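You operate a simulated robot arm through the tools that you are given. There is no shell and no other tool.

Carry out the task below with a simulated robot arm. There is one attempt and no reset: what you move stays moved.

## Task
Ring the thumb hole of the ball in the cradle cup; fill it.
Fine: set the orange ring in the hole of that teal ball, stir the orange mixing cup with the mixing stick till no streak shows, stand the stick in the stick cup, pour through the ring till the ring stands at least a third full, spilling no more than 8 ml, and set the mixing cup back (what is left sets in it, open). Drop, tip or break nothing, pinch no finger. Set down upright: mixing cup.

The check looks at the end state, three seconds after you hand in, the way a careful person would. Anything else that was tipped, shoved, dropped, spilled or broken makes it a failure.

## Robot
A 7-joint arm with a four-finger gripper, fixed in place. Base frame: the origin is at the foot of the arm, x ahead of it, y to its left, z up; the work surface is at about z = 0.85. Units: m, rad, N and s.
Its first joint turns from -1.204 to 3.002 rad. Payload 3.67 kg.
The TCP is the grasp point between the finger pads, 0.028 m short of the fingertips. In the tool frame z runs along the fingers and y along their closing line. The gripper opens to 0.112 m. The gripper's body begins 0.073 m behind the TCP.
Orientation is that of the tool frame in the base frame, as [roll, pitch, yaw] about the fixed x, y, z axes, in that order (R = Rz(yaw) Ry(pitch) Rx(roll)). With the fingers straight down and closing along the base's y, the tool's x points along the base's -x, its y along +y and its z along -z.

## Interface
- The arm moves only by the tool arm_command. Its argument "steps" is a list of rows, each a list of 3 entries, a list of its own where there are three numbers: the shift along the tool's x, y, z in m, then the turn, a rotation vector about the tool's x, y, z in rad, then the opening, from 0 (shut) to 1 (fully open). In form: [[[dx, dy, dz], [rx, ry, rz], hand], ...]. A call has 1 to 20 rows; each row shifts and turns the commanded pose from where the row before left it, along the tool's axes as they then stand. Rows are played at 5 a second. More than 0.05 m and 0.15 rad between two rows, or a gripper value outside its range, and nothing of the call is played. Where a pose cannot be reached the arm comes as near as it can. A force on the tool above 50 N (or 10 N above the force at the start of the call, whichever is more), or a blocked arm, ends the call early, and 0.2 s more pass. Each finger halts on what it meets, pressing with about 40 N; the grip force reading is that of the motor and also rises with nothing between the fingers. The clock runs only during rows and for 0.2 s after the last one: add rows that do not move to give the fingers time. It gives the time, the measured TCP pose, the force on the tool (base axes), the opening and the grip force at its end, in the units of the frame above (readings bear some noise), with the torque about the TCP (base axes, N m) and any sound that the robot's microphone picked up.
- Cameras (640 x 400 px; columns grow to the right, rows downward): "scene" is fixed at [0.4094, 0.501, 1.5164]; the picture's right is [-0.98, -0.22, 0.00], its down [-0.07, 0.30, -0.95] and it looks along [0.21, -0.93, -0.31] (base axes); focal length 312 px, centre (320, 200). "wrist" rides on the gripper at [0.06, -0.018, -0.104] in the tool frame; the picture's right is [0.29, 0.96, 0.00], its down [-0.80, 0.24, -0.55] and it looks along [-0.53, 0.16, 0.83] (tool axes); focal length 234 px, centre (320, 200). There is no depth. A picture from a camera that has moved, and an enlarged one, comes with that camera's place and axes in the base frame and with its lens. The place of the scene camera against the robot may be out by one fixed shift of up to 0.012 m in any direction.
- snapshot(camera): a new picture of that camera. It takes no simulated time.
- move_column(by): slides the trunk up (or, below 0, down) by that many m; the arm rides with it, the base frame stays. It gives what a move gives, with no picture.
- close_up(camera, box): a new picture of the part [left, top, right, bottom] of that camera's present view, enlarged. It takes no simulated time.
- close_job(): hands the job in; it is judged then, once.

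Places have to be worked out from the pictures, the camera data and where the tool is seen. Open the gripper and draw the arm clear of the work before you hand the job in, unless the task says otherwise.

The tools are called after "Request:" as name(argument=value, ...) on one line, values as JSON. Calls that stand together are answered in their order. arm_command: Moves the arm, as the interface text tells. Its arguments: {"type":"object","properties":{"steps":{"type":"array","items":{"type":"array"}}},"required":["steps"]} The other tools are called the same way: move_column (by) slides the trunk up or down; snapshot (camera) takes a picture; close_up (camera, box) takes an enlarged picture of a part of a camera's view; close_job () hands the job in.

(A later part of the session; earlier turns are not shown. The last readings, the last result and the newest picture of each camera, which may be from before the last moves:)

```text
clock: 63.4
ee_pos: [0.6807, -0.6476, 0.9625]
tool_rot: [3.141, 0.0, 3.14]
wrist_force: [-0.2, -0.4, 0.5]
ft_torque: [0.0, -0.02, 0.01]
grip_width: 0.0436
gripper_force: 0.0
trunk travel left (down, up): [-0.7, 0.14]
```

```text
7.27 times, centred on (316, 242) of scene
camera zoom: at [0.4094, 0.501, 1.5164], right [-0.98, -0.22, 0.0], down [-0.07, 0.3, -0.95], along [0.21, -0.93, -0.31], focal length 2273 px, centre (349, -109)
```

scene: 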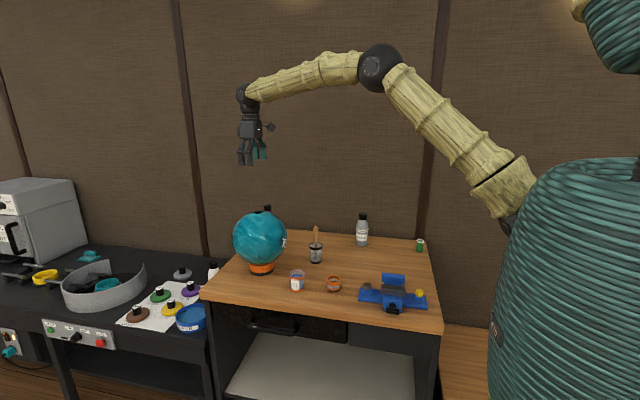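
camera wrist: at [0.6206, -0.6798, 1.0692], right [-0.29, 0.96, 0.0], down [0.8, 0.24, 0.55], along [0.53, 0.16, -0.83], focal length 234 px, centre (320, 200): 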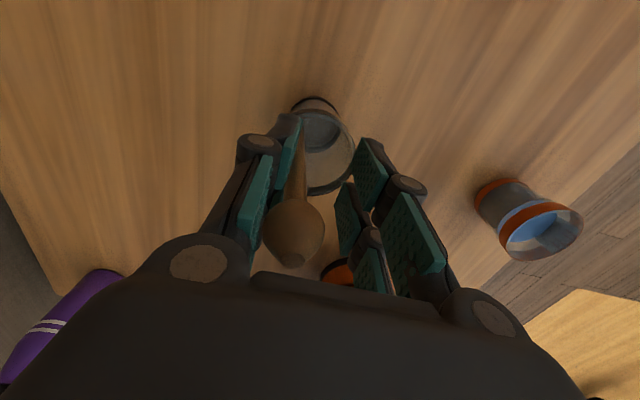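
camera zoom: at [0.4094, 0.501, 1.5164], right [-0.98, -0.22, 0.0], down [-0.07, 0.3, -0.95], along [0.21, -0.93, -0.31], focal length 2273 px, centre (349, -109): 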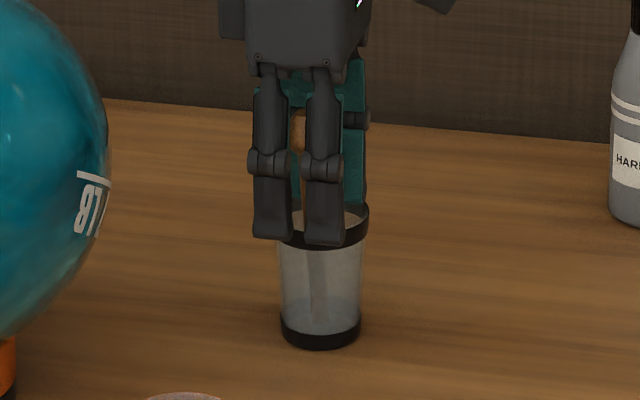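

The stick is unhooked and now leans toward +y on the near finger. I let it down gently onto the rim by opening while shifting toward +y, so the far finger stays still and only the near one backs away.

Request:
arm_command(steps=[[[0, 0.0026, 0], [0, 0, 0], 0.436], [[0, 0.0026, 0], [0, 0, 0], 0.482], [[0, 0.0026, 0], [0, 0, 0], 0.528], [[0, 0.0026, 0], [0, 0, 0], 0.574], [[0, 0.0026, 0], [0, 0, 0], 0.62], [[0, 0.0026, 0], [0, 0, 0], 0.666], [[0, 0.0026, 0], [0, 0, 0], 0.712], [[0, 0.0026, 0], [0, 0, 0], 0.758], [[0, 0.0026, 0], [0, 0, 0], 0.804], [[0, 0.0026, 0], [0, 0, 0], 0.85], [[0, 0, 0], [0, 0, 0], 0.85]])

Request:
close_up(camera="wrist", box=[180, 80, 460, 300])

Request:
close_up(camera="scene", box=[286, 205, 346, 270])

```text
clock: 65.8
ee_pos: [0.6814, -0.6209, 0.9625]
tool_rot: [-3.141, -0.001, -3.141]
wrist_force: [-0.4, -0.3, -0.3]
ft_torque: [0.0, 0.01, -0.03]
grip_width: 0.0951
gripper_force: 0.0
trunk travel left (down, up): [-0.7, 0.14]
```

```text
1.82 times, centred on (320, 190) of wrist
camera zoom: at [0.621, -0.6381, 1.0663], right [-0.29, 0.96, 0.0], down [0.8, 0.24, 0.55], along [0.53, 0.16, -0.83], focal length 426 px, centre (320, 218)
```

zoom: 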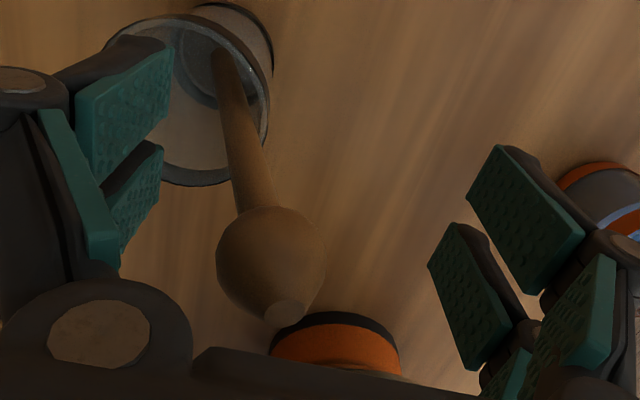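

```text
6.15 times, centred on (316, 238) of scene
camera zoom: at [0.4094, 0.501, 1.5164], right [-0.98, -0.22, 0.0], down [-0.07, 0.3, -0.95], along [0.21, -0.93, -0.31], focal length 1923 px, centre (345, -31)
```

zoom: 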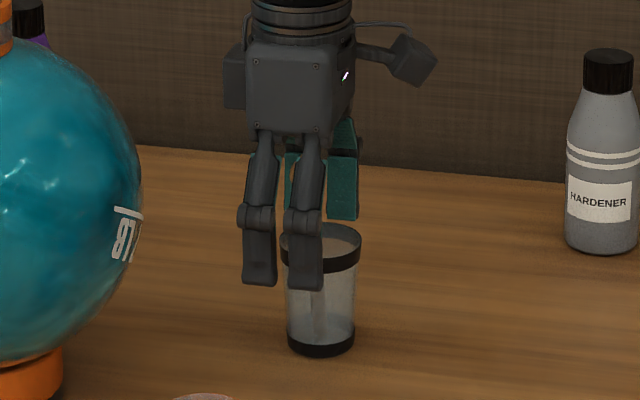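

The stick now rests in the cup against its rim, clear of both fingers. I lift the hand straight up and check.

Request:
arm_command(steps=[[[0, 0, -0.01], [0, 0, 0], 0.85], [[0, 0, -0.02], [0, 0, 0], 0.85], [[0, 0, -0.03], [0, 0, 0], 0.85], [[0, 0, -0.04], [0, 0, 0], 0.85], [[0, 0, -0.04], [0, 0, 0], 0.85], [[0, 0, 0], [0, 0, 0], 0.85]])

Request:
snapshot(camera="wrist")

Request:
close_up(camera="scene", box=[292, 215, 348, 270])

```text
clock: 67.2
ee_pos: [0.6821, -0.6233, 1.1051]
tool_rot: [3.141, 0.0, -3.14]
wrist_force: [0.6, -0.6, -0.7]
ft_torque: [0.04, 0.02, 0.04]
grip_width: 0.0952
gripper_force: 0.0
trunk travel left (down, up): [-0.7, 0.14]
```

```text
taken
camera wrist: at [0.622, -0.6392, 1.2092], right [-0.29, 0.96, 0.0], down [0.8, 0.24, 0.55], along [0.53, 0.16, -0.83], focal length 234 px, centre (320, 200)
```

wrist: 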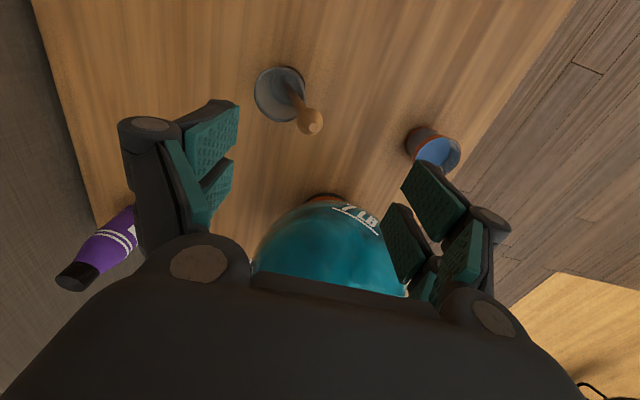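

```text
7.27 times, centred on (320, 242) of scene
camera zoom: at [0.4094, 0.501, 1.5164], right [-0.98, -0.22, 0.0], down [-0.07, 0.3, -0.95], along [0.21, -0.93, -0.31], focal length 2273 px, centre (320, -109)
```

zoom: 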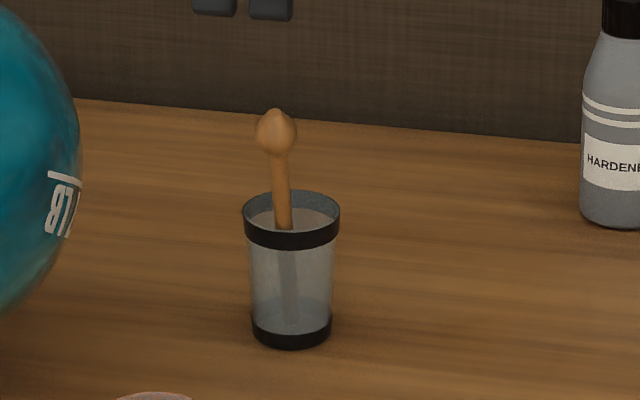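

The stick stands in its cup, leaning on the rim; the cup itself slid only a few millimetres. Now I go above the mixing cup with the fingers fully open and check its centre.

Request:
arm_command(steps=[[[0, 0.03, 0], [0, 0, 0], 1], [[-0.005, 0.04, 0], [0, 0, 0], 1], [[-0.005, 0.04, 0], [0, 0, 0], 1], [[-0.005, 0.04, 0.02], [0, 0, 0], 1], [[0, 0.0233, 0.03], [0, 0, 0], 1], [[0, 0, 0.035], [0, 0, 0], 1], [[0, 0, 0], [0, 0, 0], 1]])

Request:
snapshot(camera="wrist")

Request:
close_up(camera="wrist", box=[260, 80, 380, 190])

Request:
close_up(camera="scene", box=[260, 200, 340, 300])

```text
clock: 68.8
ee_pos: [0.6961, -0.4465, 1.0172]
tool_rot: [-3.139, 0.002, 3.141]
wrist_force: [-0.1, -0.2, 0.5]
ft_torque: [-0.03, -0.06, 0.03]
grip_width: 0.1121
gripper_force: 0.0
trunk travel left (down, up): [-0.7, 0.14]
```

```text
taken
camera wrist: at [0.6365, -0.4636, 1.1218], right [-0.29, 0.96, 0.0], down [0.8, 0.24, 0.56], along [0.53, 0.16, -0.83], focal length 234 px, centre (320, 200)
```

wrist: 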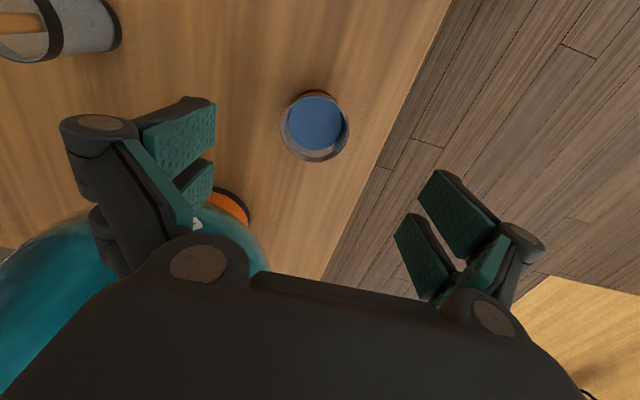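

```text
3.64 times, centred on (320, 135) of wrist
camera zoom: at [0.6365, -0.4636, 1.1218], right [-0.29, 0.96, 0.0], down [0.8, 0.24, 0.56], along [0.53, 0.16, -0.83], focal length 852 px, centre (320, 436)
```

zoom: 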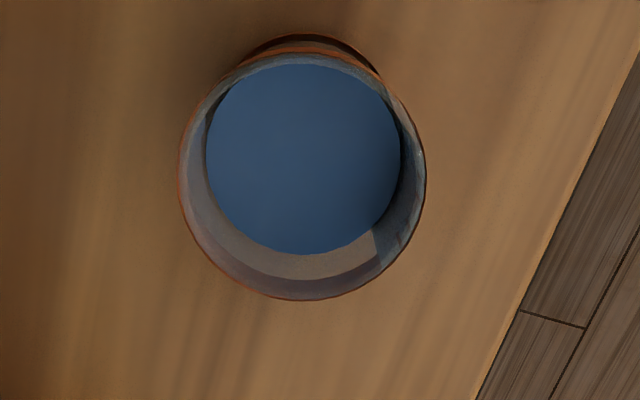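

```text
4.00 times, centred on (300, 250) of scene
camera zoom: at [0.4094, 0.501, 1.5164], right [-0.98, -0.22, 0.0], down [-0.07, 0.3, -0.95], along [0.21, -0.93, -0.31], focal length 1250 px, centre (400, 0)
```

zoom: 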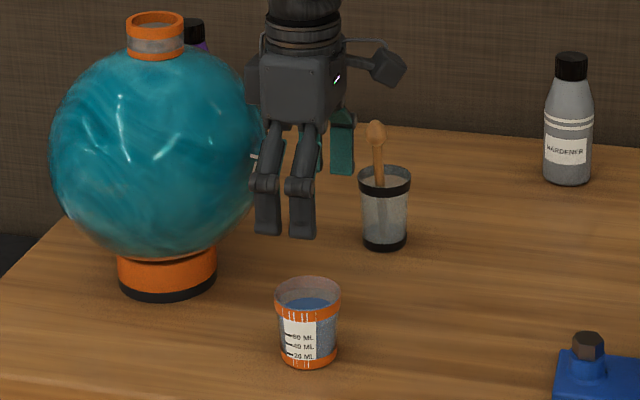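

The cup's centre is (0.697, -0.450), rim near z 0.917, mix level about 17 mm below the rim and free of streaks. I lower around it so the fingertips end about 1 cm above the bench and close in stages.

Request:
arm_command(steps=[[[-0.001, -0.003, 0.03], [0, 0, 0], 1], [[0, 0, 0.035], [0, 0, 0], 1], [[0, 0, 0.035], [0, 0, 0], 1], [[0, 0, 0.029], [0, 0, 0], 1], [[0, 0, 0], [0, 0, 0], 1]])

Request:
snapshot(camera="wrist")

Request:
close_up(camera="scene", box=[260, 220, 340, 300])

```text
clock: 70.0
ee_pos: [0.6948, -0.4505, 0.8866]
tool_rot: [-3.141, 0.002, 3.141]
wrist_force: [-0.2, -0.3, 0.3]
ft_torque: [0.03, 0.01, 0.03]
grip_width: 0.1121
gripper_force: 0.0
trunk travel left (down, up): [-0.7, 0.14]
```

```text
taken
camera wrist: at [0.635, -0.4668, 0.9908], right [-0.29, 0.96, 0.0], down [0.8, 0.24, 0.56], along [0.53, 0.16, -0.83], focal length 234 px, centre (320, 200)
```

wrist: 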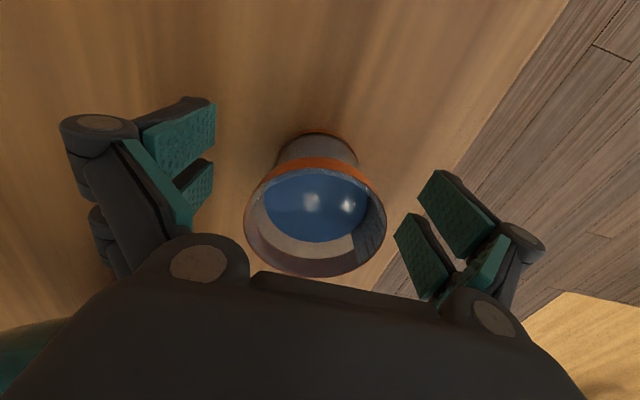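

```text
5.00 times, centred on (300, 260) of scene
camera zoom: at [0.4094, 0.501, 1.5164], right [-0.98, -0.22, 0.0], down [-0.07, 0.3, -0.95], along [0.21, -0.93, -0.31], focal length 1563 px, centre (420, -100)
```

zoom: 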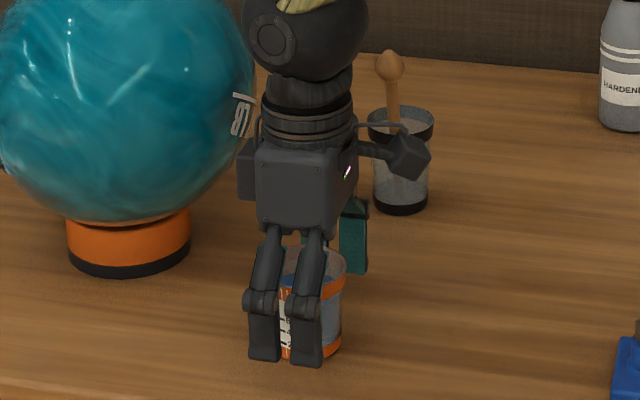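

The fingers straddle the cup evenly. I close in small stages onto it.

Request:
arm_command(steps=[[[0, -0.001, 0], [0, 0, 0], 0.8], [[0, 0, 0], [0, 0, 0], 0.65], [[0, 0, 0], [0, 0, 0], 0.58], [[0, 0, 0], [0, 0, 0], 0.54], [[0, 0, 0], [0, 0, 0], 0.51], [[0, 0, 0], [0, 0, 0], 0.48], [[0, 0, 0], [0, 0, 0], 0.45], [[0, 0, 0], [0, 0, 0], 0.45]])

Request:
snapshot(camera="wrist")

Request:
close_up(camera="scene", box=[260, 240, 340, 300])

```text
clock: 71.8
ee_pos: [0.6967, -0.4518, 0.8863]
tool_rot: [3.141, -0.001, 3.14]
wrist_force: [0.7, 0.0, 1.2]
ft_torque: [-0.02, 0.03, 0.01]
grip_width: 0.0544
gripper_force: 40.0
trunk travel left (down, up): [-0.7, 0.14]
```

```text
taken
camera wrist: at [0.6363, -0.4684, 0.9905], right [-0.29, 0.96, 0.0], down [0.8, 0.24, 0.55], along [0.53, 0.16, -0.83], focal length 234 px, centre (320, 200)
```

wrist: 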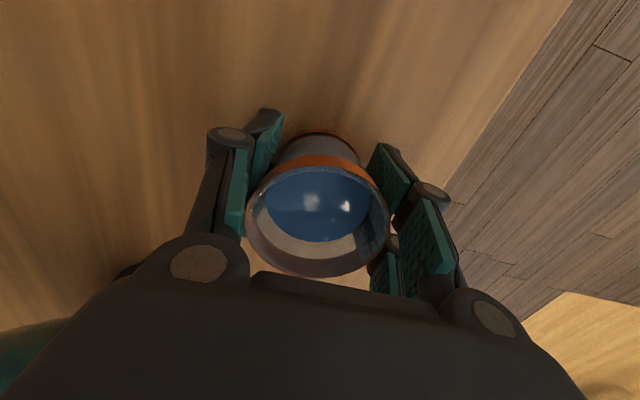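

```text
6.67 times, centred on (300, 270) of scene
camera zoom: at [0.4094, 0.501, 1.5164], right [-0.98, -0.22, 0.0], down [-0.07, 0.3, -0.95], along [0.21, -0.93, -0.31], focal length 2084 px, centre (453, -267)
```

zoom: 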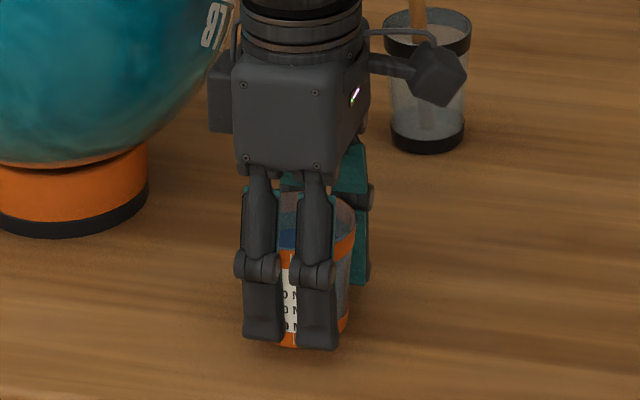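

The cup is held (54.4 mm, 40 N) with its rim level. I lift it straight up slowly and check that it stays upright in the fingers.

Request:
arm_command(steps=[[[0, 0, -0.005], [0, 0, 0], 0.45], [[0, 0, -0.01], [0, 0, 0], 0.45], [[0, 0, -0.015], [0, 0, 0], 0.45], [[0, 0, -0.02], [0, 0, 0], 0.45], [[0, 0, -0.025], [0, 0, 0], 0.45], [[0, 0, -0.03], [0, 0, 0], 0.45], [[0, 0, -0.03], [0, 0, 0], 0.45], [[0, 0, -0.03], [0, 0, 0], 0.45], [[0, 0, -0.03], [0, 0, 0], 0.45], [[0, 0, -0.03], [0, 0, 0], 0.45], [[0, 0, -0.03], [0, 0, 0], 0.45], [[0, 0, -0.03], [0, 0, 0], 0.45], [[0, 0, -0.02], [0, 0, 0], 0.45], [[0, 0, -0.01], [0, 0, 0], 0.45], [[0, 0, -0.008], [0, 0, 0], 0.45], [[0, 0, 0], [0, 0, 0], 0.45]])

Request:
snapshot(camera="wrist")

Request:
close_up(camera="scene", box=[240, 140, 340, 220])

```text
clock: 75.2
ee_pos: [0.6972, -0.4513, 1.2107]
tool_rot: [-3.142, 0.0, -3.141]
wrist_force: [-0.4, -0.3, -1.1]
ft_torque: [0.05, 0.01, 0.03]
grip_width: 0.0535
gripper_force: 40.0
trunk travel left (down, up): [-0.7, 0.14]
```

```text
taken
camera wrist: at [0.6372, -0.4688, 1.3156], right [-0.29, 0.96, 0.0], down [0.8, 0.24, 0.55], along [0.53, 0.16, -0.83], focal length 234 px, centre (320, 200)
```

wrist: 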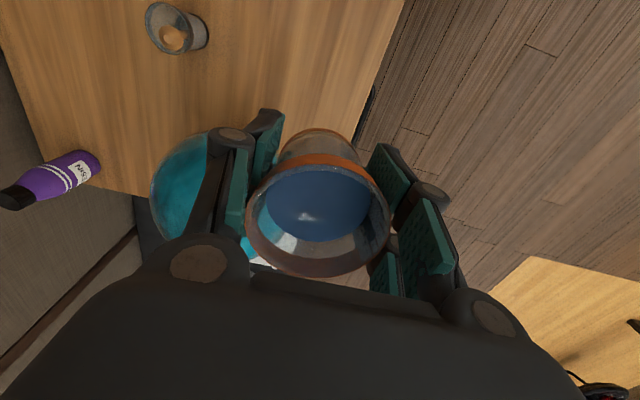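

```text
5.00 times, centred on (290, 180) of scene
camera zoom: at [0.4094, 0.501, 1.5164], right [-0.98, -0.22, 0.0], down [-0.07, 0.3, -0.95], along [0.21, -0.93, -0.31], focal length 1563 px, centre (470, 300)
```

zoom: 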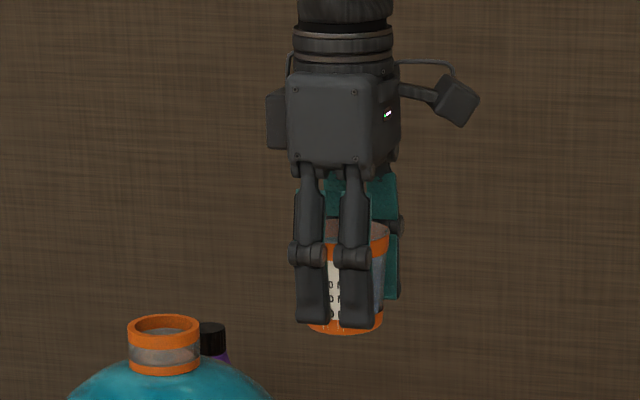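

The cup hangs upright with the mix calm. I carry it level, slowly, to just beyond the ring so its inner lip will be over the ring.

Request:
arm_command(steps=[[[-0.008, -0.0036, 0], [0, 0, 0], 0.45], [[-0.014, -0.0062, 0], [0, 0, 0], 0.45], [[-0.02, -0.0089, 0], [0, 0, 0], 0.45], [[-0.022, -0.0098, 0], [0, 0, 0], 0.45], [[-0.022, -0.0098, 0], [0, 0, 0], 0.45], [[-0.022, -0.0098, 0], [0, 0, 0], 0.45], [[-0.022, -0.0098, 0], [0, 0, 0], 0.45], [[-0.022, -0.0098, 0], [0, 0, 0], 0.45], [[-0.02, -0.0089, 0], [0, 0, 0], 0.45], [[-0.02, -0.0089, 0], [0, 0, 0], 0.45], [[-0.014, -0.0062, 0], [0, 0, 0], 0.45], [[-0.008, -0.0036, 0], [0, 0, 0], 0.45], [[-0.004, -0.0015, 0], [0, 0, 0], 0.45], [[0, 0, 0], [0, 0, 0], 0.45], [[0, 0, 0], [0, 0, 0], 0.45]])

Request:
snapshot(camera="wrist")

Request:
close_up(camera="scene", box=[220, 150, 300, 230])

```text
clock: 78.4
ee_pos: [0.916, -0.5486, 1.2096]
tool_rot: [3.141, -0.001, -3.141]
wrist_force: [-0.2, 0.7, -0.6]
ft_torque: [-0.02, 0.03, 0.01]
grip_width: 0.0532
gripper_force: 39.2
trunk travel left (down, up): [-0.7, 0.14]
```

```text
taken
camera wrist: at [0.8558, -0.5652, 1.3141], right [-0.29, 0.96, 0.0], down [0.8, 0.24, 0.55], along [0.53, 0.16, -0.83], focal length 234 px, centre (320, 200)
```

wrist: 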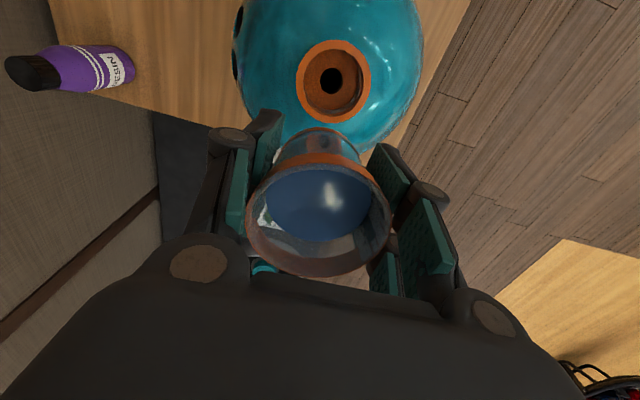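

```text
5.00 times, centred on (260, 190) of scene
camera zoom: at [0.4094, 0.501, 1.5164], right [-0.98, -0.22, 0.0], down [-0.07, 0.3, -0.95], along [0.21, -0.93, -0.31], focal length 1563 px, centre (620, 250)
```

zoom: 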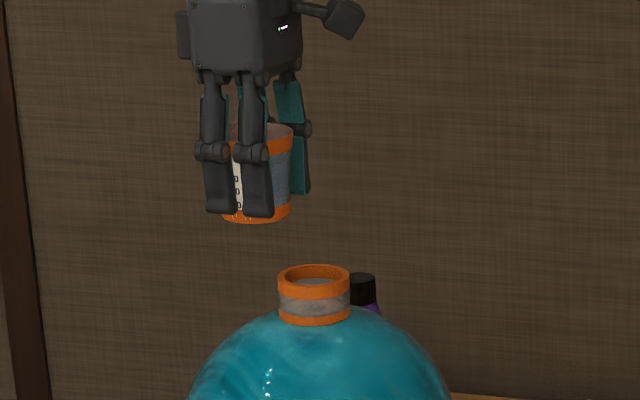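

Both cameras agree: ring centre (0.876, -0.549), rim z 1.129, and the cup's inner lip is about 9 mm beyond the ring's centre and 11 cm above it. I tilt the cup about its lip to 23°, below the pouring angle, and check.

Request:
arm_command(steps=[[[-0.00246, 0, -0.00254], [0, -0.08, 0], 0.45], [[-0.00246, 0, -0.00254], [0, -0.08, 0], 0.45], [[-0.00246, 0, -0.00254], [0, -0.08, 0], 0.45], [[-0.00246, 0, -0.00254], [0, -0.08, 0], 0.45], [[-0.00246, 0, -0.00254], [0, -0.08, 0], 0.45], [[0, 0, 0], [0, 0, 0], 0.45]])

Request:
snapshot(camera="wrist")

Request:
close_up(camera="scene", box=[220, 150, 300, 230])

```text
clock: 79.8
ee_pos: [0.9261, -0.548, 1.2242]
tool_rot: [-3.141, 0.4, -3.139]
wrist_force: [-0.9, 0.0, -0.8]
ft_torque: [-0.05, 0.01, -0.01]
grip_width: 0.053
gripper_force: 39.7
trunk travel left (down, up): [-0.7, 0.14]
```

```text
taken
camera wrist: at [0.8303, -0.5648, 1.2963], right [-0.27, 0.96, -0.11], down [0.52, 0.24, 0.82], along [0.81, 0.16, -0.56], focal length 234 px, centre (320, 200)
```

wrist: 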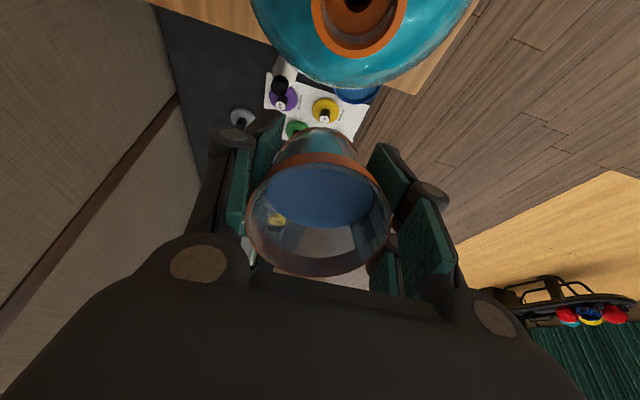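

```text
5.00 times, centred on (260, 190) of scene
camera zoom: at [0.4094, 0.501, 1.5164], right [-0.98, -0.22, 0.0], down [-0.07, 0.3, -0.95], along [0.21, -0.93, -0.31], focal length 1563 px, centre (620, 250)
```

zoom: 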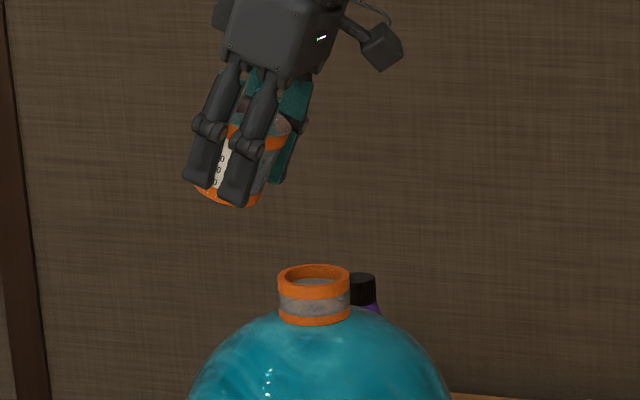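

The tilt leaves the lip in place and nothing has run out. I lower straight down until the lip is about 5 cm above the ring's rim.

Request:
arm_command(steps=[[[0.00623, 0, 0.01474], [0, 0, 0], 0.45], [[0.00623, 0, 0.01474], [0, 0, 0], 0.45], [[0.00623, 0, 0.01474], [0, 0, 0], 0.45], [[0.00623, 0, 0.01474], [0, 0, 0], 0.45], [[0, 0, 0], [0, 0, 0], 0.45]])

Request:
close_up(camera="scene", box=[220, 165, 300, 225])

Request:
snapshot(camera="wrist")

```text
clock: 81.0
ee_pos: [0.9255, -0.549, 1.1614]
tool_rot: [3.14, 0.401, 3.141]
wrist_force: [0.2, 0.2, -0.7]
ft_torque: [-0.01, -0.01, -0.02]
grip_width: 0.0526
gripper_force: 40.2
trunk travel left (down, up): [-0.7, 0.14]
```

```text
6.67 times, centred on (260, 195) of scene
camera zoom: at [0.4094, 0.501, 1.5164], right [-0.98, -0.22, 0.0], down [-0.07, 0.3, -0.95], along [0.21, -0.93, -0.31], focal length 2084 px, centre (720, 233)
```

zoom: 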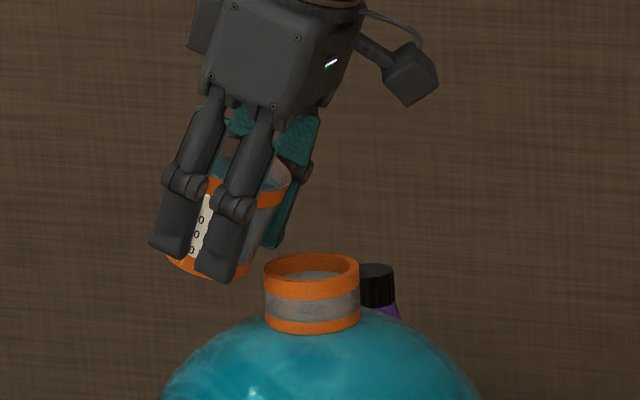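

```text
taken
camera wrist: at [0.8295, -0.5662, 1.2335], right [-0.27, 0.96, -0.11], down [0.52, 0.24, 0.82], along [0.81, 0.16, -0.56], focal length 234 px, centre (320, 200)
```

wrist: 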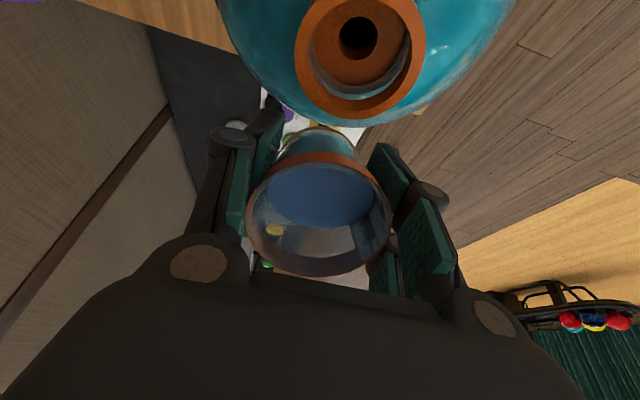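

The lip is over the ring with clearance all round. I tilt on in small turns about the lip, to 29°, and look for flow.

Request:
arm_command(steps=[[[-0.00156, 0, -0.00156], [0, -0.05, 0], 0.45], [[-0.00156, 0, -0.00156], [0, -0.05, 0], 0.45], [[0, 0, 0], [0, 0, 0], 0.45], [[0, 0, 0], [0, 0, 0], 0.45]])

Request:
close_up(camera="scene", box=[230, 175, 290, 220])

Request:
snapshot(camera="wrist")

```text
clock: 82.0
ee_pos: [0.9265, -0.5485, 1.1658]
tool_rot: [-3.141, 0.499, -3.141]
wrist_force: [0.5, -0.4, -0.5]
ft_torque: [-0.02, -0.03, 0.0]
grip_width: 0.0527
gripper_force: 40.0
trunk travel left (down, up): [-0.7, 0.14]
```

```text
8.89 times, centred on (260, 198) of scene
camera zoom: at [0.4094, 0.501, 1.5164], right [-0.98, -0.22, 0.0], down [-0.07, 0.3, -0.95], along [0.21, -0.93, -0.31], focal length 2778 px, centre (853, 222)
```

zoom: 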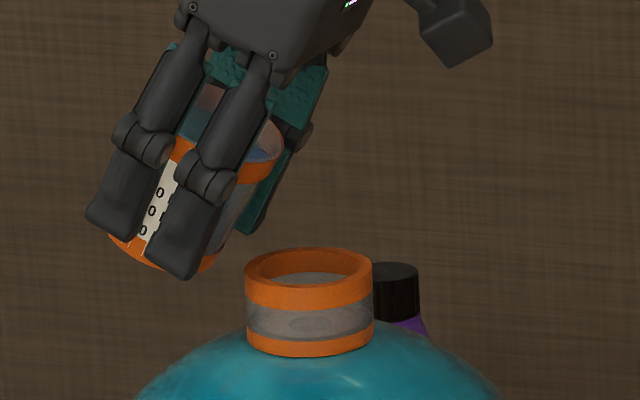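

```text
taken
camera wrist: at [0.8234, -0.5663, 1.2286], right [-0.25, 0.96, -0.14], down [0.43, 0.24, 0.87], along [0.86, 0.16, -0.48], focal length 234 px, centre (320, 200)
```

wrist: 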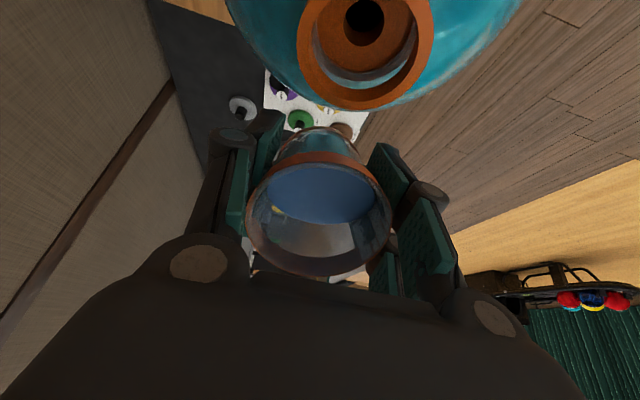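

Nothing flows yet at 29° and the lip is about 8 mm beyond the ring's centre, as planned. Tilting on to 34°.

Request:
arm_command(steps=[[[-0.00156, 0, -0.00156], [0, -0.05, 0], 0.45], [[-0.00156, 0, -0.00156], [0, -0.05, 0], 0.45], [[0, 0, 0], [0, 0, 0], 0.45], [[0, 0, 0], [0, 0, 0], 0.45]])

Request:
close_up(camera="scene", box=[230, 175, 290, 220])

Request:
snapshot(camera="wrist")

```text
clock: 83.0
ee_pos: [0.9285, -0.5489, 1.1697]
tool_rot: [3.14, 0.598, -3.14]
wrist_force: [0.7, -0.5, -0.6]
ft_torque: [-0.01, -0.03, -0.01]
grip_width: 0.0529
gripper_force: 39.6
trunk travel left (down, up): [-0.7, 0.14]
```

```text
8.89 times, centred on (260, 198) of scene
camera zoom: at [0.4094, 0.501, 1.5164], right [-0.98, -0.22, 0.0], down [-0.07, 0.3, -0.95], along [0.21, -0.93, -0.31], focal length 2778 px, centre (853, 222)
```

zoom: 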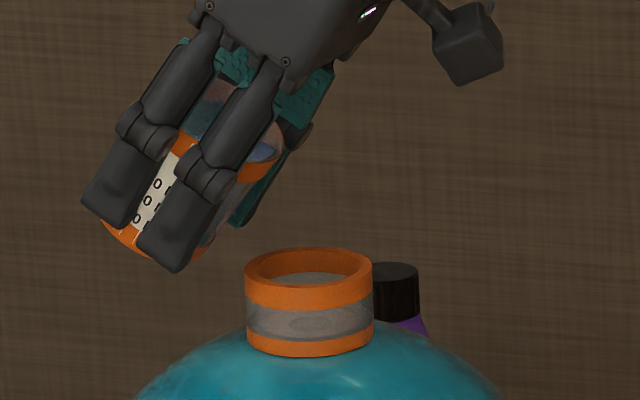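

```text
taken
camera wrist: at [0.8189, -0.5664, 1.2218], right [-0.24, 0.96, -0.16], down [0.34, 0.24, 0.91], along [0.91, 0.16, -0.39], focal length 234 px, centre (320, 200)
```

wrist: 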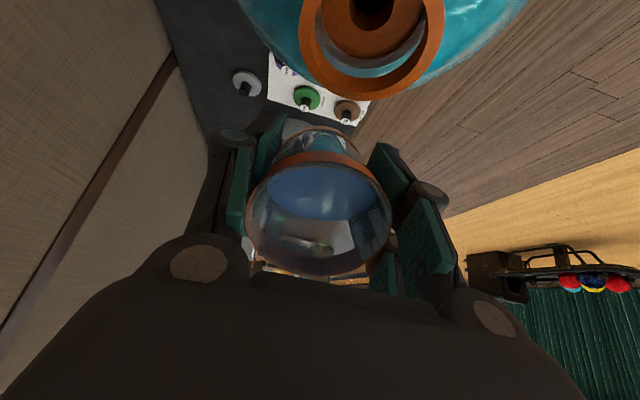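

The mix has nearly reached the lip. I lower 12 mm to shorten the fall, then tilt another 3° and pause.

Request:
arm_command(steps=[[[0.00339, 0, 0.00495], [0, 0, 0], 0.45], [[0.00339, 0, 0.00495], [0, 0, 0], 0.45], [[-0.00156, 0, -0.00156], [0, -0.05, 0], 0.45], [[0, 0, 0], [0, 0, 0], 0.45], [[0, 0, 0], [0, 0, 0], 0.45]])

Request:
close_up(camera="scene", box=[230, 175, 290, 220])

Request:
snapshot(camera="wrist")

```text
clock: 84.2
ee_pos: [0.9271, -0.5475, 1.1601]
tool_rot: [3.141, 0.651, 3.141]
wrist_force: [-0.7, 0.4, -1.6]
ft_torque: [0.02, -0.02, -0.01]
grip_width: 0.0524
gripper_force: 39.9
trunk travel left (down, up): [-0.7, 0.14]
```

```text
8.89 times, centred on (260, 198) of scene
camera zoom: at [0.4094, 0.501, 1.5164], right [-0.98, -0.22, 0.0], down [-0.07, 0.3, -0.95], along [0.21, -0.93, -0.31], focal length 2778 px, centre (853, 222)
```

zoom: 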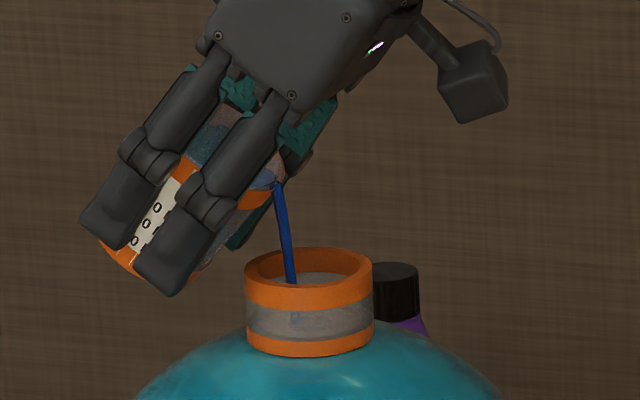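

```text
taken
camera wrist: at [0.8172, -0.5655, 1.2061], right [-0.23, 0.96, -0.17], down [0.3, 0.24, 0.92], along [0.93, 0.16, -0.34], focal length 234 px, centre (320, 200)
```

wrist: 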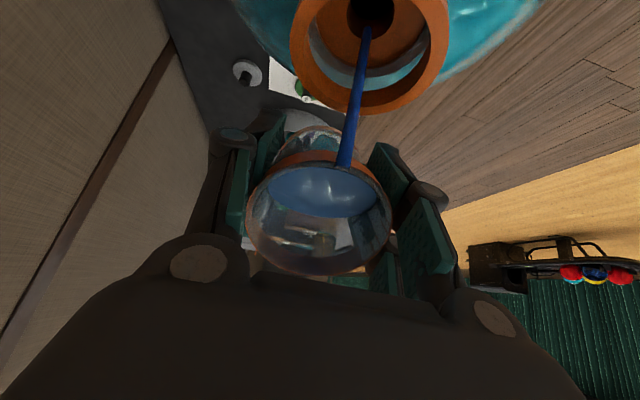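

The stream has started and lands inside the ring near its centre hole. I hold this tilt for a short while and watch the level.

Request:
arm_command(steps=[[[0, 0, 0], [0, 0, 0], 0.45], [[0, 0, 0], [0, 0, 0], 0.45], [[0, 0, 0], [0, 0, 0], 0.45]])

Request:
close_up(camera="scene", box=[230, 175, 290, 220])

Request:
close_up(camera="wrist", box=[240, 0, 480, 280])

```text
clock: 85.0
ee_pos: [0.9286, -0.5478, 1.1597]
tool_rot: [-3.141, 0.649, 3.141]
wrist_force: [0.5, 0.0, -1.0]
ft_torque: [-0.01, 0.02, 0.0]
grip_width: 0.0524
gripper_force: 39.8
trunk travel left (down, up): [-0.7, 0.14]
```

```text
8.89 times, centred on (260, 198) of scene
camera zoom: at [0.4094, 0.501, 1.5164], right [-0.98, -0.22, 0.0], down [-0.07, 0.3, -0.95], along [0.21, -0.93, -0.31], focal length 2778 px, centre (853, 222)
```

zoom: 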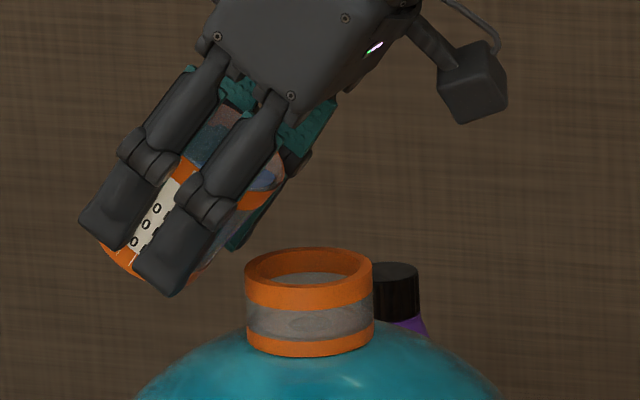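

```text
1.43 times, centred on (360, 140) of wrist
camera zoom: at [0.8175, -0.5654, 1.2059], right [-0.23, 0.96, -0.17], down [0.3, 0.24, 0.92], along [0.93, 0.16, -0.34], focal length 334 px, centre (263, 286)
```

zoom: 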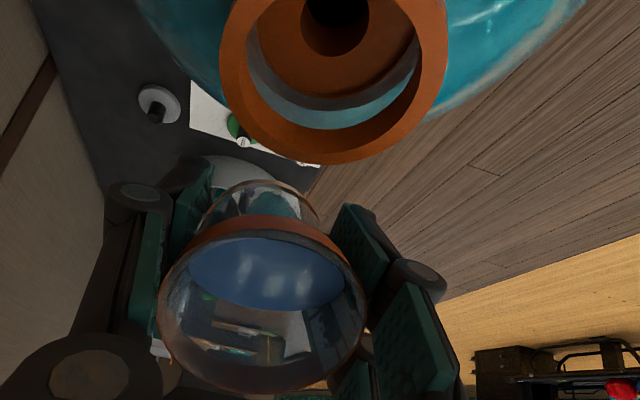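

At this tilt the flow stopped by itself once the level met the lip; what ran out went through the ring's floor into the hole. I continue in 3° turns with pauses, keeping the lip in place.

Request:
arm_command(steps=[[[-0.00156, 0, -0.00156], [0, -0.05, 0], 0.45], [[0, 0, 0], [0, 0, 0], 0.45], [[0, 0, 0], [0, 0, 0], 0.45], [[-0.00156, 0, -0.00156], [0, -0.05, 0], 0.45], [[0, 0, 0], [0, 0, 0], 0.45]])

Request:
close_up(camera="scene", box=[230, 175, 290, 220])

Request:
close_up(camera="wrist", box=[240, 0, 480, 280])

```text
clock: 86.2
ee_pos: [0.9279, -0.5476, 1.1642]
tool_rot: [-3.14, 0.751, -3.14]
wrist_force: [-0.4, 0.6, -1.9]
ft_torque: [0.0, -0.01, -0.02]
grip_width: 0.052
gripper_force: 40.2
trunk travel left (down, up): [-0.7, 0.14]
```

```text
8.89 times, centred on (260, 198) of scene
camera zoom: at [0.4094, 0.501, 1.5164], right [-0.98, -0.22, 0.0], down [-0.07, 0.3, -0.95], along [0.21, -0.93, -0.31], focal length 2778 px, centre (853, 222)
```

zoom: 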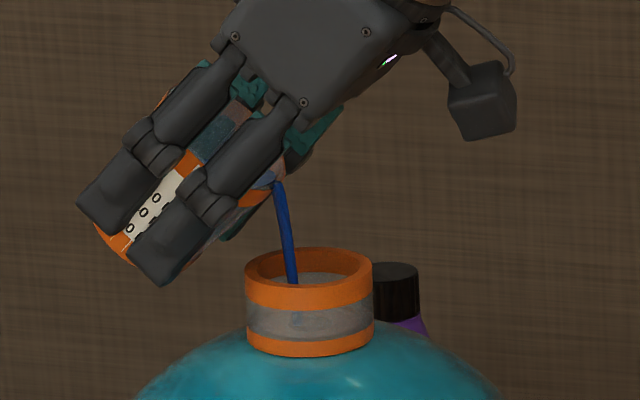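

```text
1.43 times, centred on (360, 140) of wrist
camera zoom: at [0.8136, -0.5654, 1.1993], right [-0.21, 0.96, -0.2], down [0.21, 0.24, 0.95], along [0.96, 0.16, -0.25], focal length 334 px, centre (263, 286)
```

zoom: 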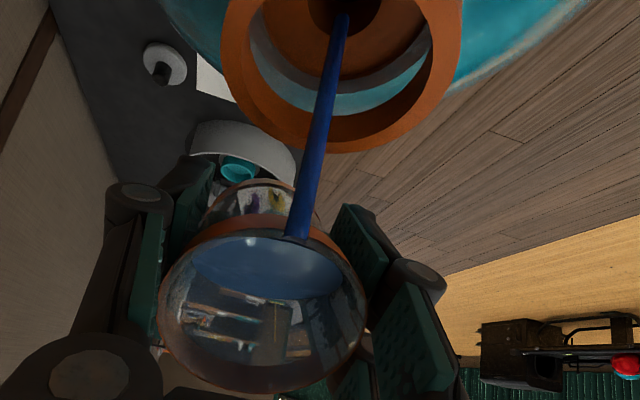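

The stream goes straight into the centre hole of the ring. Continuing in the same way to about 50°.

Request:
arm_command(steps=[[[0, 0, 0], [0, 0, 0], 0.45], [[-0.00156, 0, -0.00156], [0, -0.05, 0], 0.45], [[0, 0, 0], [0, 0, 0], 0.45], [[0, 0, 0], [0, 0, 0], 0.45], [[-0.00156, 0, -0.00156], [0, -0.05, 0], 0.45], [[0, 0, 0], [0, 0, 0], 0.45], [[0, 0, 0], [0, 0, 0], 0.45], [[0, 0, 0], [0, 0, 0], 0.45]])

Request:
close_up(camera="scene", box=[230, 175, 290, 220])

Request:
close_up(camera="wrist", box=[240, 0, 480, 280])

```text
clock: 88.0
ee_pos: [0.9286, -0.5486, 1.168]
tool_rot: [-3.14, 0.85, -3.141]
wrist_force: [0.2, -0.2, -1.3]
ft_torque: [-0.04, 0.03, 0.01]
grip_width: 0.052
gripper_force: 39.8
trunk travel left (down, up): [-0.7, 0.14]
```

```text
8.89 times, centred on (260, 198) of scene
camera zoom: at [0.4094, 0.501, 1.5164], right [-0.98, -0.22, 0.0], down [-0.07, 0.3, -0.95], along [0.21, -0.93, -0.31], focal length 2778 px, centre (853, 222)
```

zoom: 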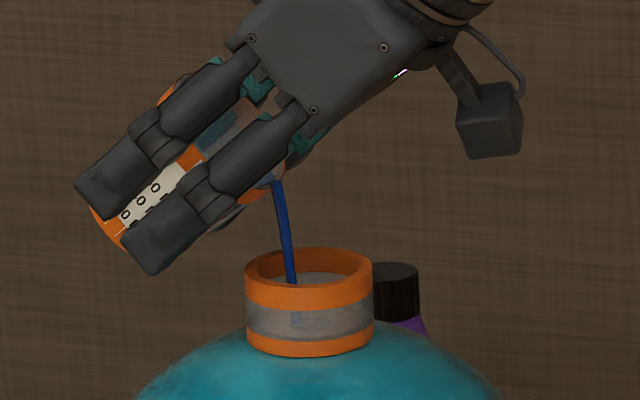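

```text
1.43 times, centred on (360, 140) of wrist
camera zoom: at [0.811, -0.5653, 1.1922], right [-0.19, 0.96, -0.22], down [0.11, 0.24, 0.96], along [0.98, 0.16, -0.15], focal length 334 px, centre (263, 286)
```

zoom: 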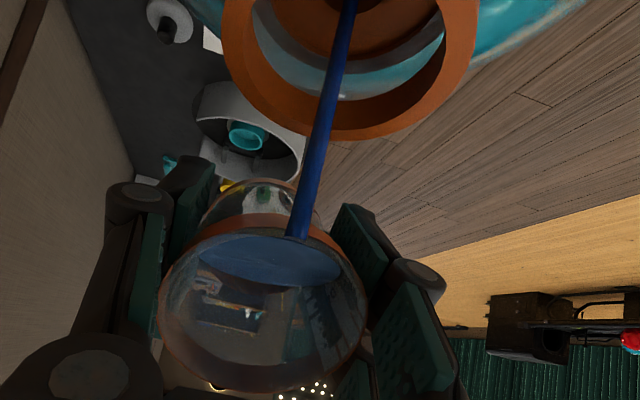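

Still flowing cleanly into the ring with no level visible in it yet. I hold a moment, then go on to 52° and 55°.

Request:
arm_command(steps=[[[0, 0, 0], [0, 0, 0], 0.45], [[-0.00156, 0, -0.00156], [0, -0.05, 0], 0.45], [[0, 0, 0], [0, 0, 0], 0.45], [[0, 0, 0], [0, 0, 0], 0.45], [[0, 0, 0], [0, 0, 0], 0.45], [[-0.00156, 0, -0.00156], [0, -0.05, 0], 0.45], [[0, 0, 0], [0, 0, 0], 0.45], [[0, 0, 0], [0, 0, 0], 0.45], [[0, 0, 0], [0, 0, 0], 0.45]])

Request:
close_up(camera="scene", box=[230, 175, 290, 220])

Request:
close_up(camera="wrist", box=[240, 0, 480, 280])

```text
clock: 90.0
ee_pos: [0.9281, -0.5498, 1.1721]
tool_rot: [-3.141, 0.949, 3.141]
wrist_force: [0.2, -0.2, -1.4]
ft_torque: [0.0, 0.0, -0.02]
grip_width: 0.0517
gripper_force: 39.7
trunk travel left (down, up): [-0.7, 0.14]
```

```text
8.89 times, centred on (260, 198) of scene
camera zoom: at [0.4094, 0.501, 1.5164], right [-0.98, -0.22, 0.0], down [-0.07, 0.3, -0.95], along [0.21, -0.93, -0.31], focal length 2778 px, centre (853, 222)
```

zoom: 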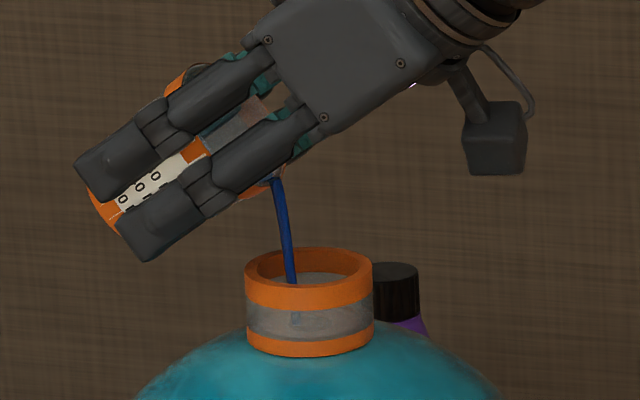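

```text
1.43 times, centred on (360, 140) of wrist
camera zoom: at [0.8093, -0.5659, 1.1855], right [-0.17, 0.96, -0.23], down [0.01, 0.24, 0.97], along [0.99, 0.16, -0.05], focal length 334 px, centre (263, 286)
```

zoom: 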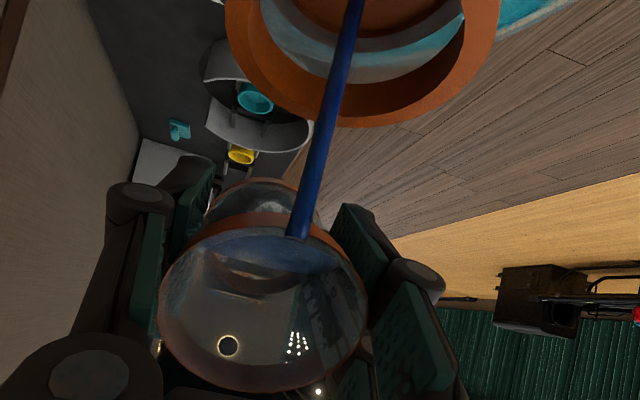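

Still clean: the stream enters the ring's middle and nothing has run over. I continue to about 60°.

Request:
arm_command(steps=[[[0, 0, 0], [0, 0, 0], 0.45], [[0, 0, 0], [0, 0, 0], 0.45], [[-0.00156, 0, -0.00156], [0, -0.05, 0], 0.45], [[0, 0, 0], [0, 0, 0], 0.45], [[0, 0, 0], [0, 0, 0], 0.45], [[0, 0, 0], [0, 0, 0], 0.45], [[-0.00156, 0, -0.00156], [0, -0.05, 0], 0.45], [[0, 0, 0], [0, 0, 0], 0.45], [[0, 0, 0], [0, 0, 0], 0.45], [[0, 0, 0], [0, 0, 0], 0.45]])

Request:
close_up(camera="scene", box=[230, 175, 290, 220])

Request:
close_up(camera="wrist", box=[240, 0, 480, 280])

```text
clock: 92.2
ee_pos: [0.928, -0.5482, 1.1782]
tool_rot: [-3.14, 1.048, 3.141]
wrist_force: [0.4, 0.1, -1.8]
ft_torque: [0.0, -0.01, -0.04]
grip_width: 0.0517
gripper_force: 26.8
trunk travel left (down, up): [-0.7, 0.14]
```

```text
8.89 times, centred on (260, 198) of scene
camera zoom: at [0.4094, 0.501, 1.5164], right [-0.98, -0.22, 0.0], down [-0.07, 0.3, -0.95], along [0.21, -0.93, -0.31], focal length 2778 px, centre (853, 222)
```

zoom: 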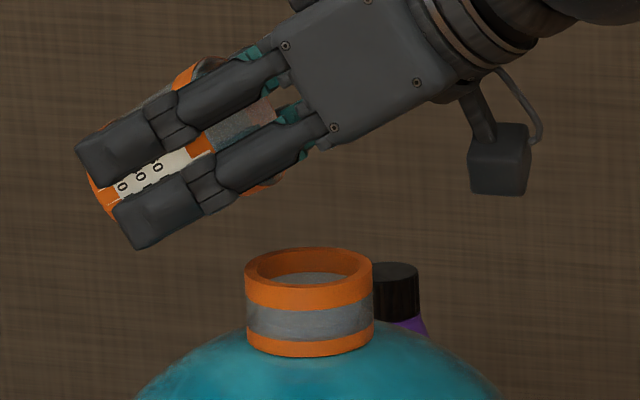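

```text
1.43 times, centred on (360, 140) of wrist
camera zoom: at [0.8079, -0.5664, 1.1777], right [-0.14, 0.96, -0.25], down [-0.08, 0.24, 0.97], along [0.99, 0.16, 0.04], focal length 334 px, centre (263, 286)
```

zoom: 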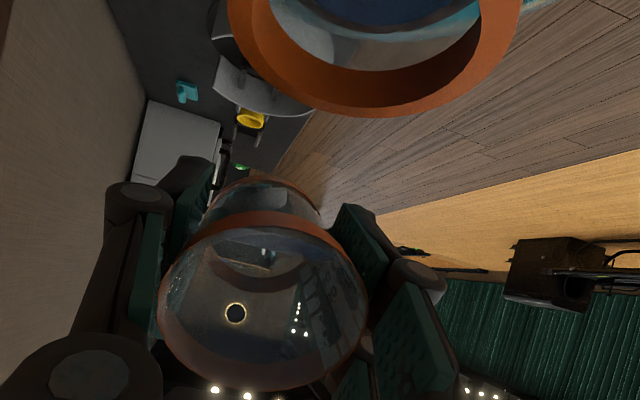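

The stream has stopped and blue now shows on the ring's floor. I enlarge both views to judge how much is in the ring and whether any mix is left in the cup.

Request:
close_up(camera="scene", box=[244, 196, 272, 216])

Request:
close_up(camera="wrist", box=[270, 0, 460, 120])

Request:
close_up(camera="scene", box=[230, 176, 270, 206])

```text
16.00 times, centred on (258, 206) of scene
camera zoom: at [0.4094, 0.501, 1.5164], right [-0.98, -0.22, 0.0], down [-0.07, 0.3, -0.95], along [0.21, -0.93, -0.31], focal length 5001 px, centre (1312, 104)
```

zoom: 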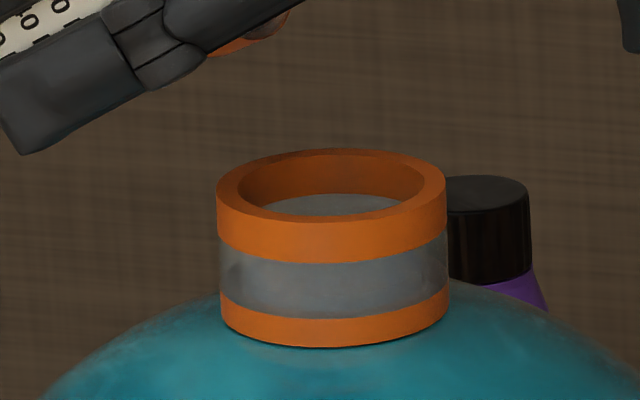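

```text
3.33 times, centred on (365, 60) of wrist
camera zoom: at [0.8079, -0.5664, 1.1777], right [-0.14, 0.96, -0.25], down [-0.08, 0.24, 0.97], along [0.99, 0.16, 0.04], focal length 781 px, centre (170, 667)
```

zoom: 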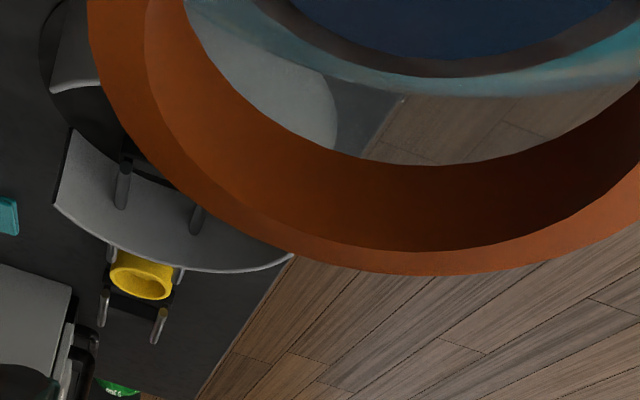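

```text
13.33 times, centred on (250, 191) of scene
camera zoom: at [0.4094, 0.501, 1.5164], right [-0.98, -0.22, 0.0], down [-0.07, 0.3, -0.95], along [0.21, -0.93, -0.31], focal length 4167 px, centre (1253, 320)
```

zoom: 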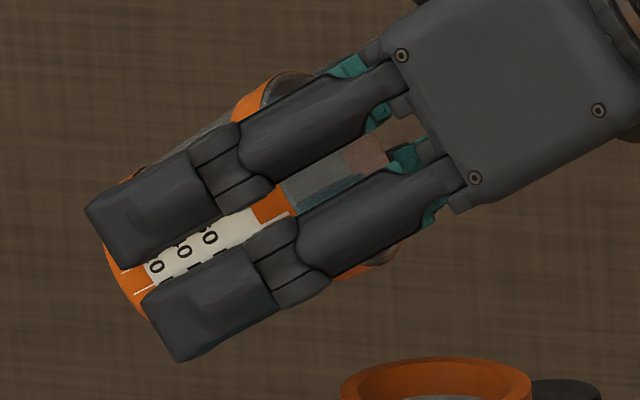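

The ring's floor is covered with blue but the level is still low, below the clear band, and the cup still holds mix. I firm up the grip slightly and tilt another 3°.

Request:
arm_command(steps=[[[0, 0, 0], [0, 0, 0], 0.43], [[-0.00156, 0, -0.00156], [0, -0.05, 0], 0.43], [[0, 0, 0], [0, 0, 0], 0.43], [[0, 0, 0], [0, 0, 0], 0.43]])

Request:
close_up(camera="scene", box=[234, 180, 274, 216])

Request:
close_up(camera="wrist", box=[240, 0, 480, 280])

```text
clock: 93.2
ee_pos: [0.9269, -0.549, 1.1793]
tool_rot: [3.141, 1.099, -3.142]
wrist_force: [-0.5, 0.9, -1.8]
ft_torque: [0.0, 0.01, 0.04]
grip_width: 0.0508
gripper_force: 40.2
trunk travel left (down, up): [-0.7, 0.14]
```

```text
11.11 times, centred on (254, 198) of scene
camera zoom: at [0.4094, 0.501, 1.5164], right [-0.98, -0.22, 0.0], down [-0.07, 0.3, -0.95], along [0.21, -0.93, -0.31], focal length 3473 px, centre (1053, 222)
```

zoom: 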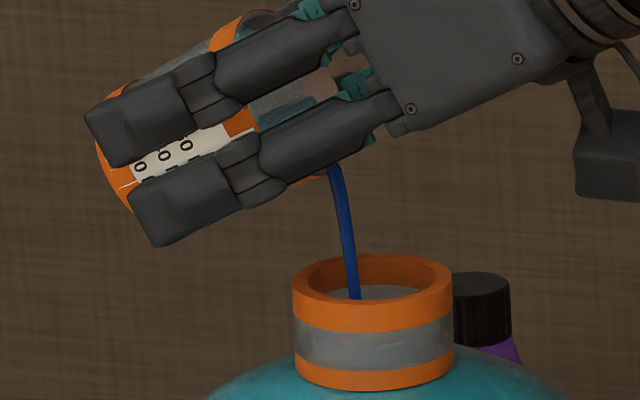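

```text
1.43 times, centred on (360, 140) of wrist
camera zoom: at [0.8072, -0.5666, 1.1743], right [-0.13, 0.96, -0.26], down [-0.13, 0.24, 0.96], along [0.98, 0.16, 0.09], focal length 334 px, centre (263, 286)
```

zoom: 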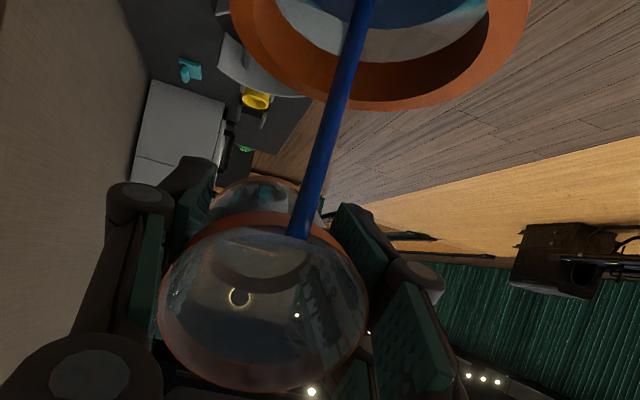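

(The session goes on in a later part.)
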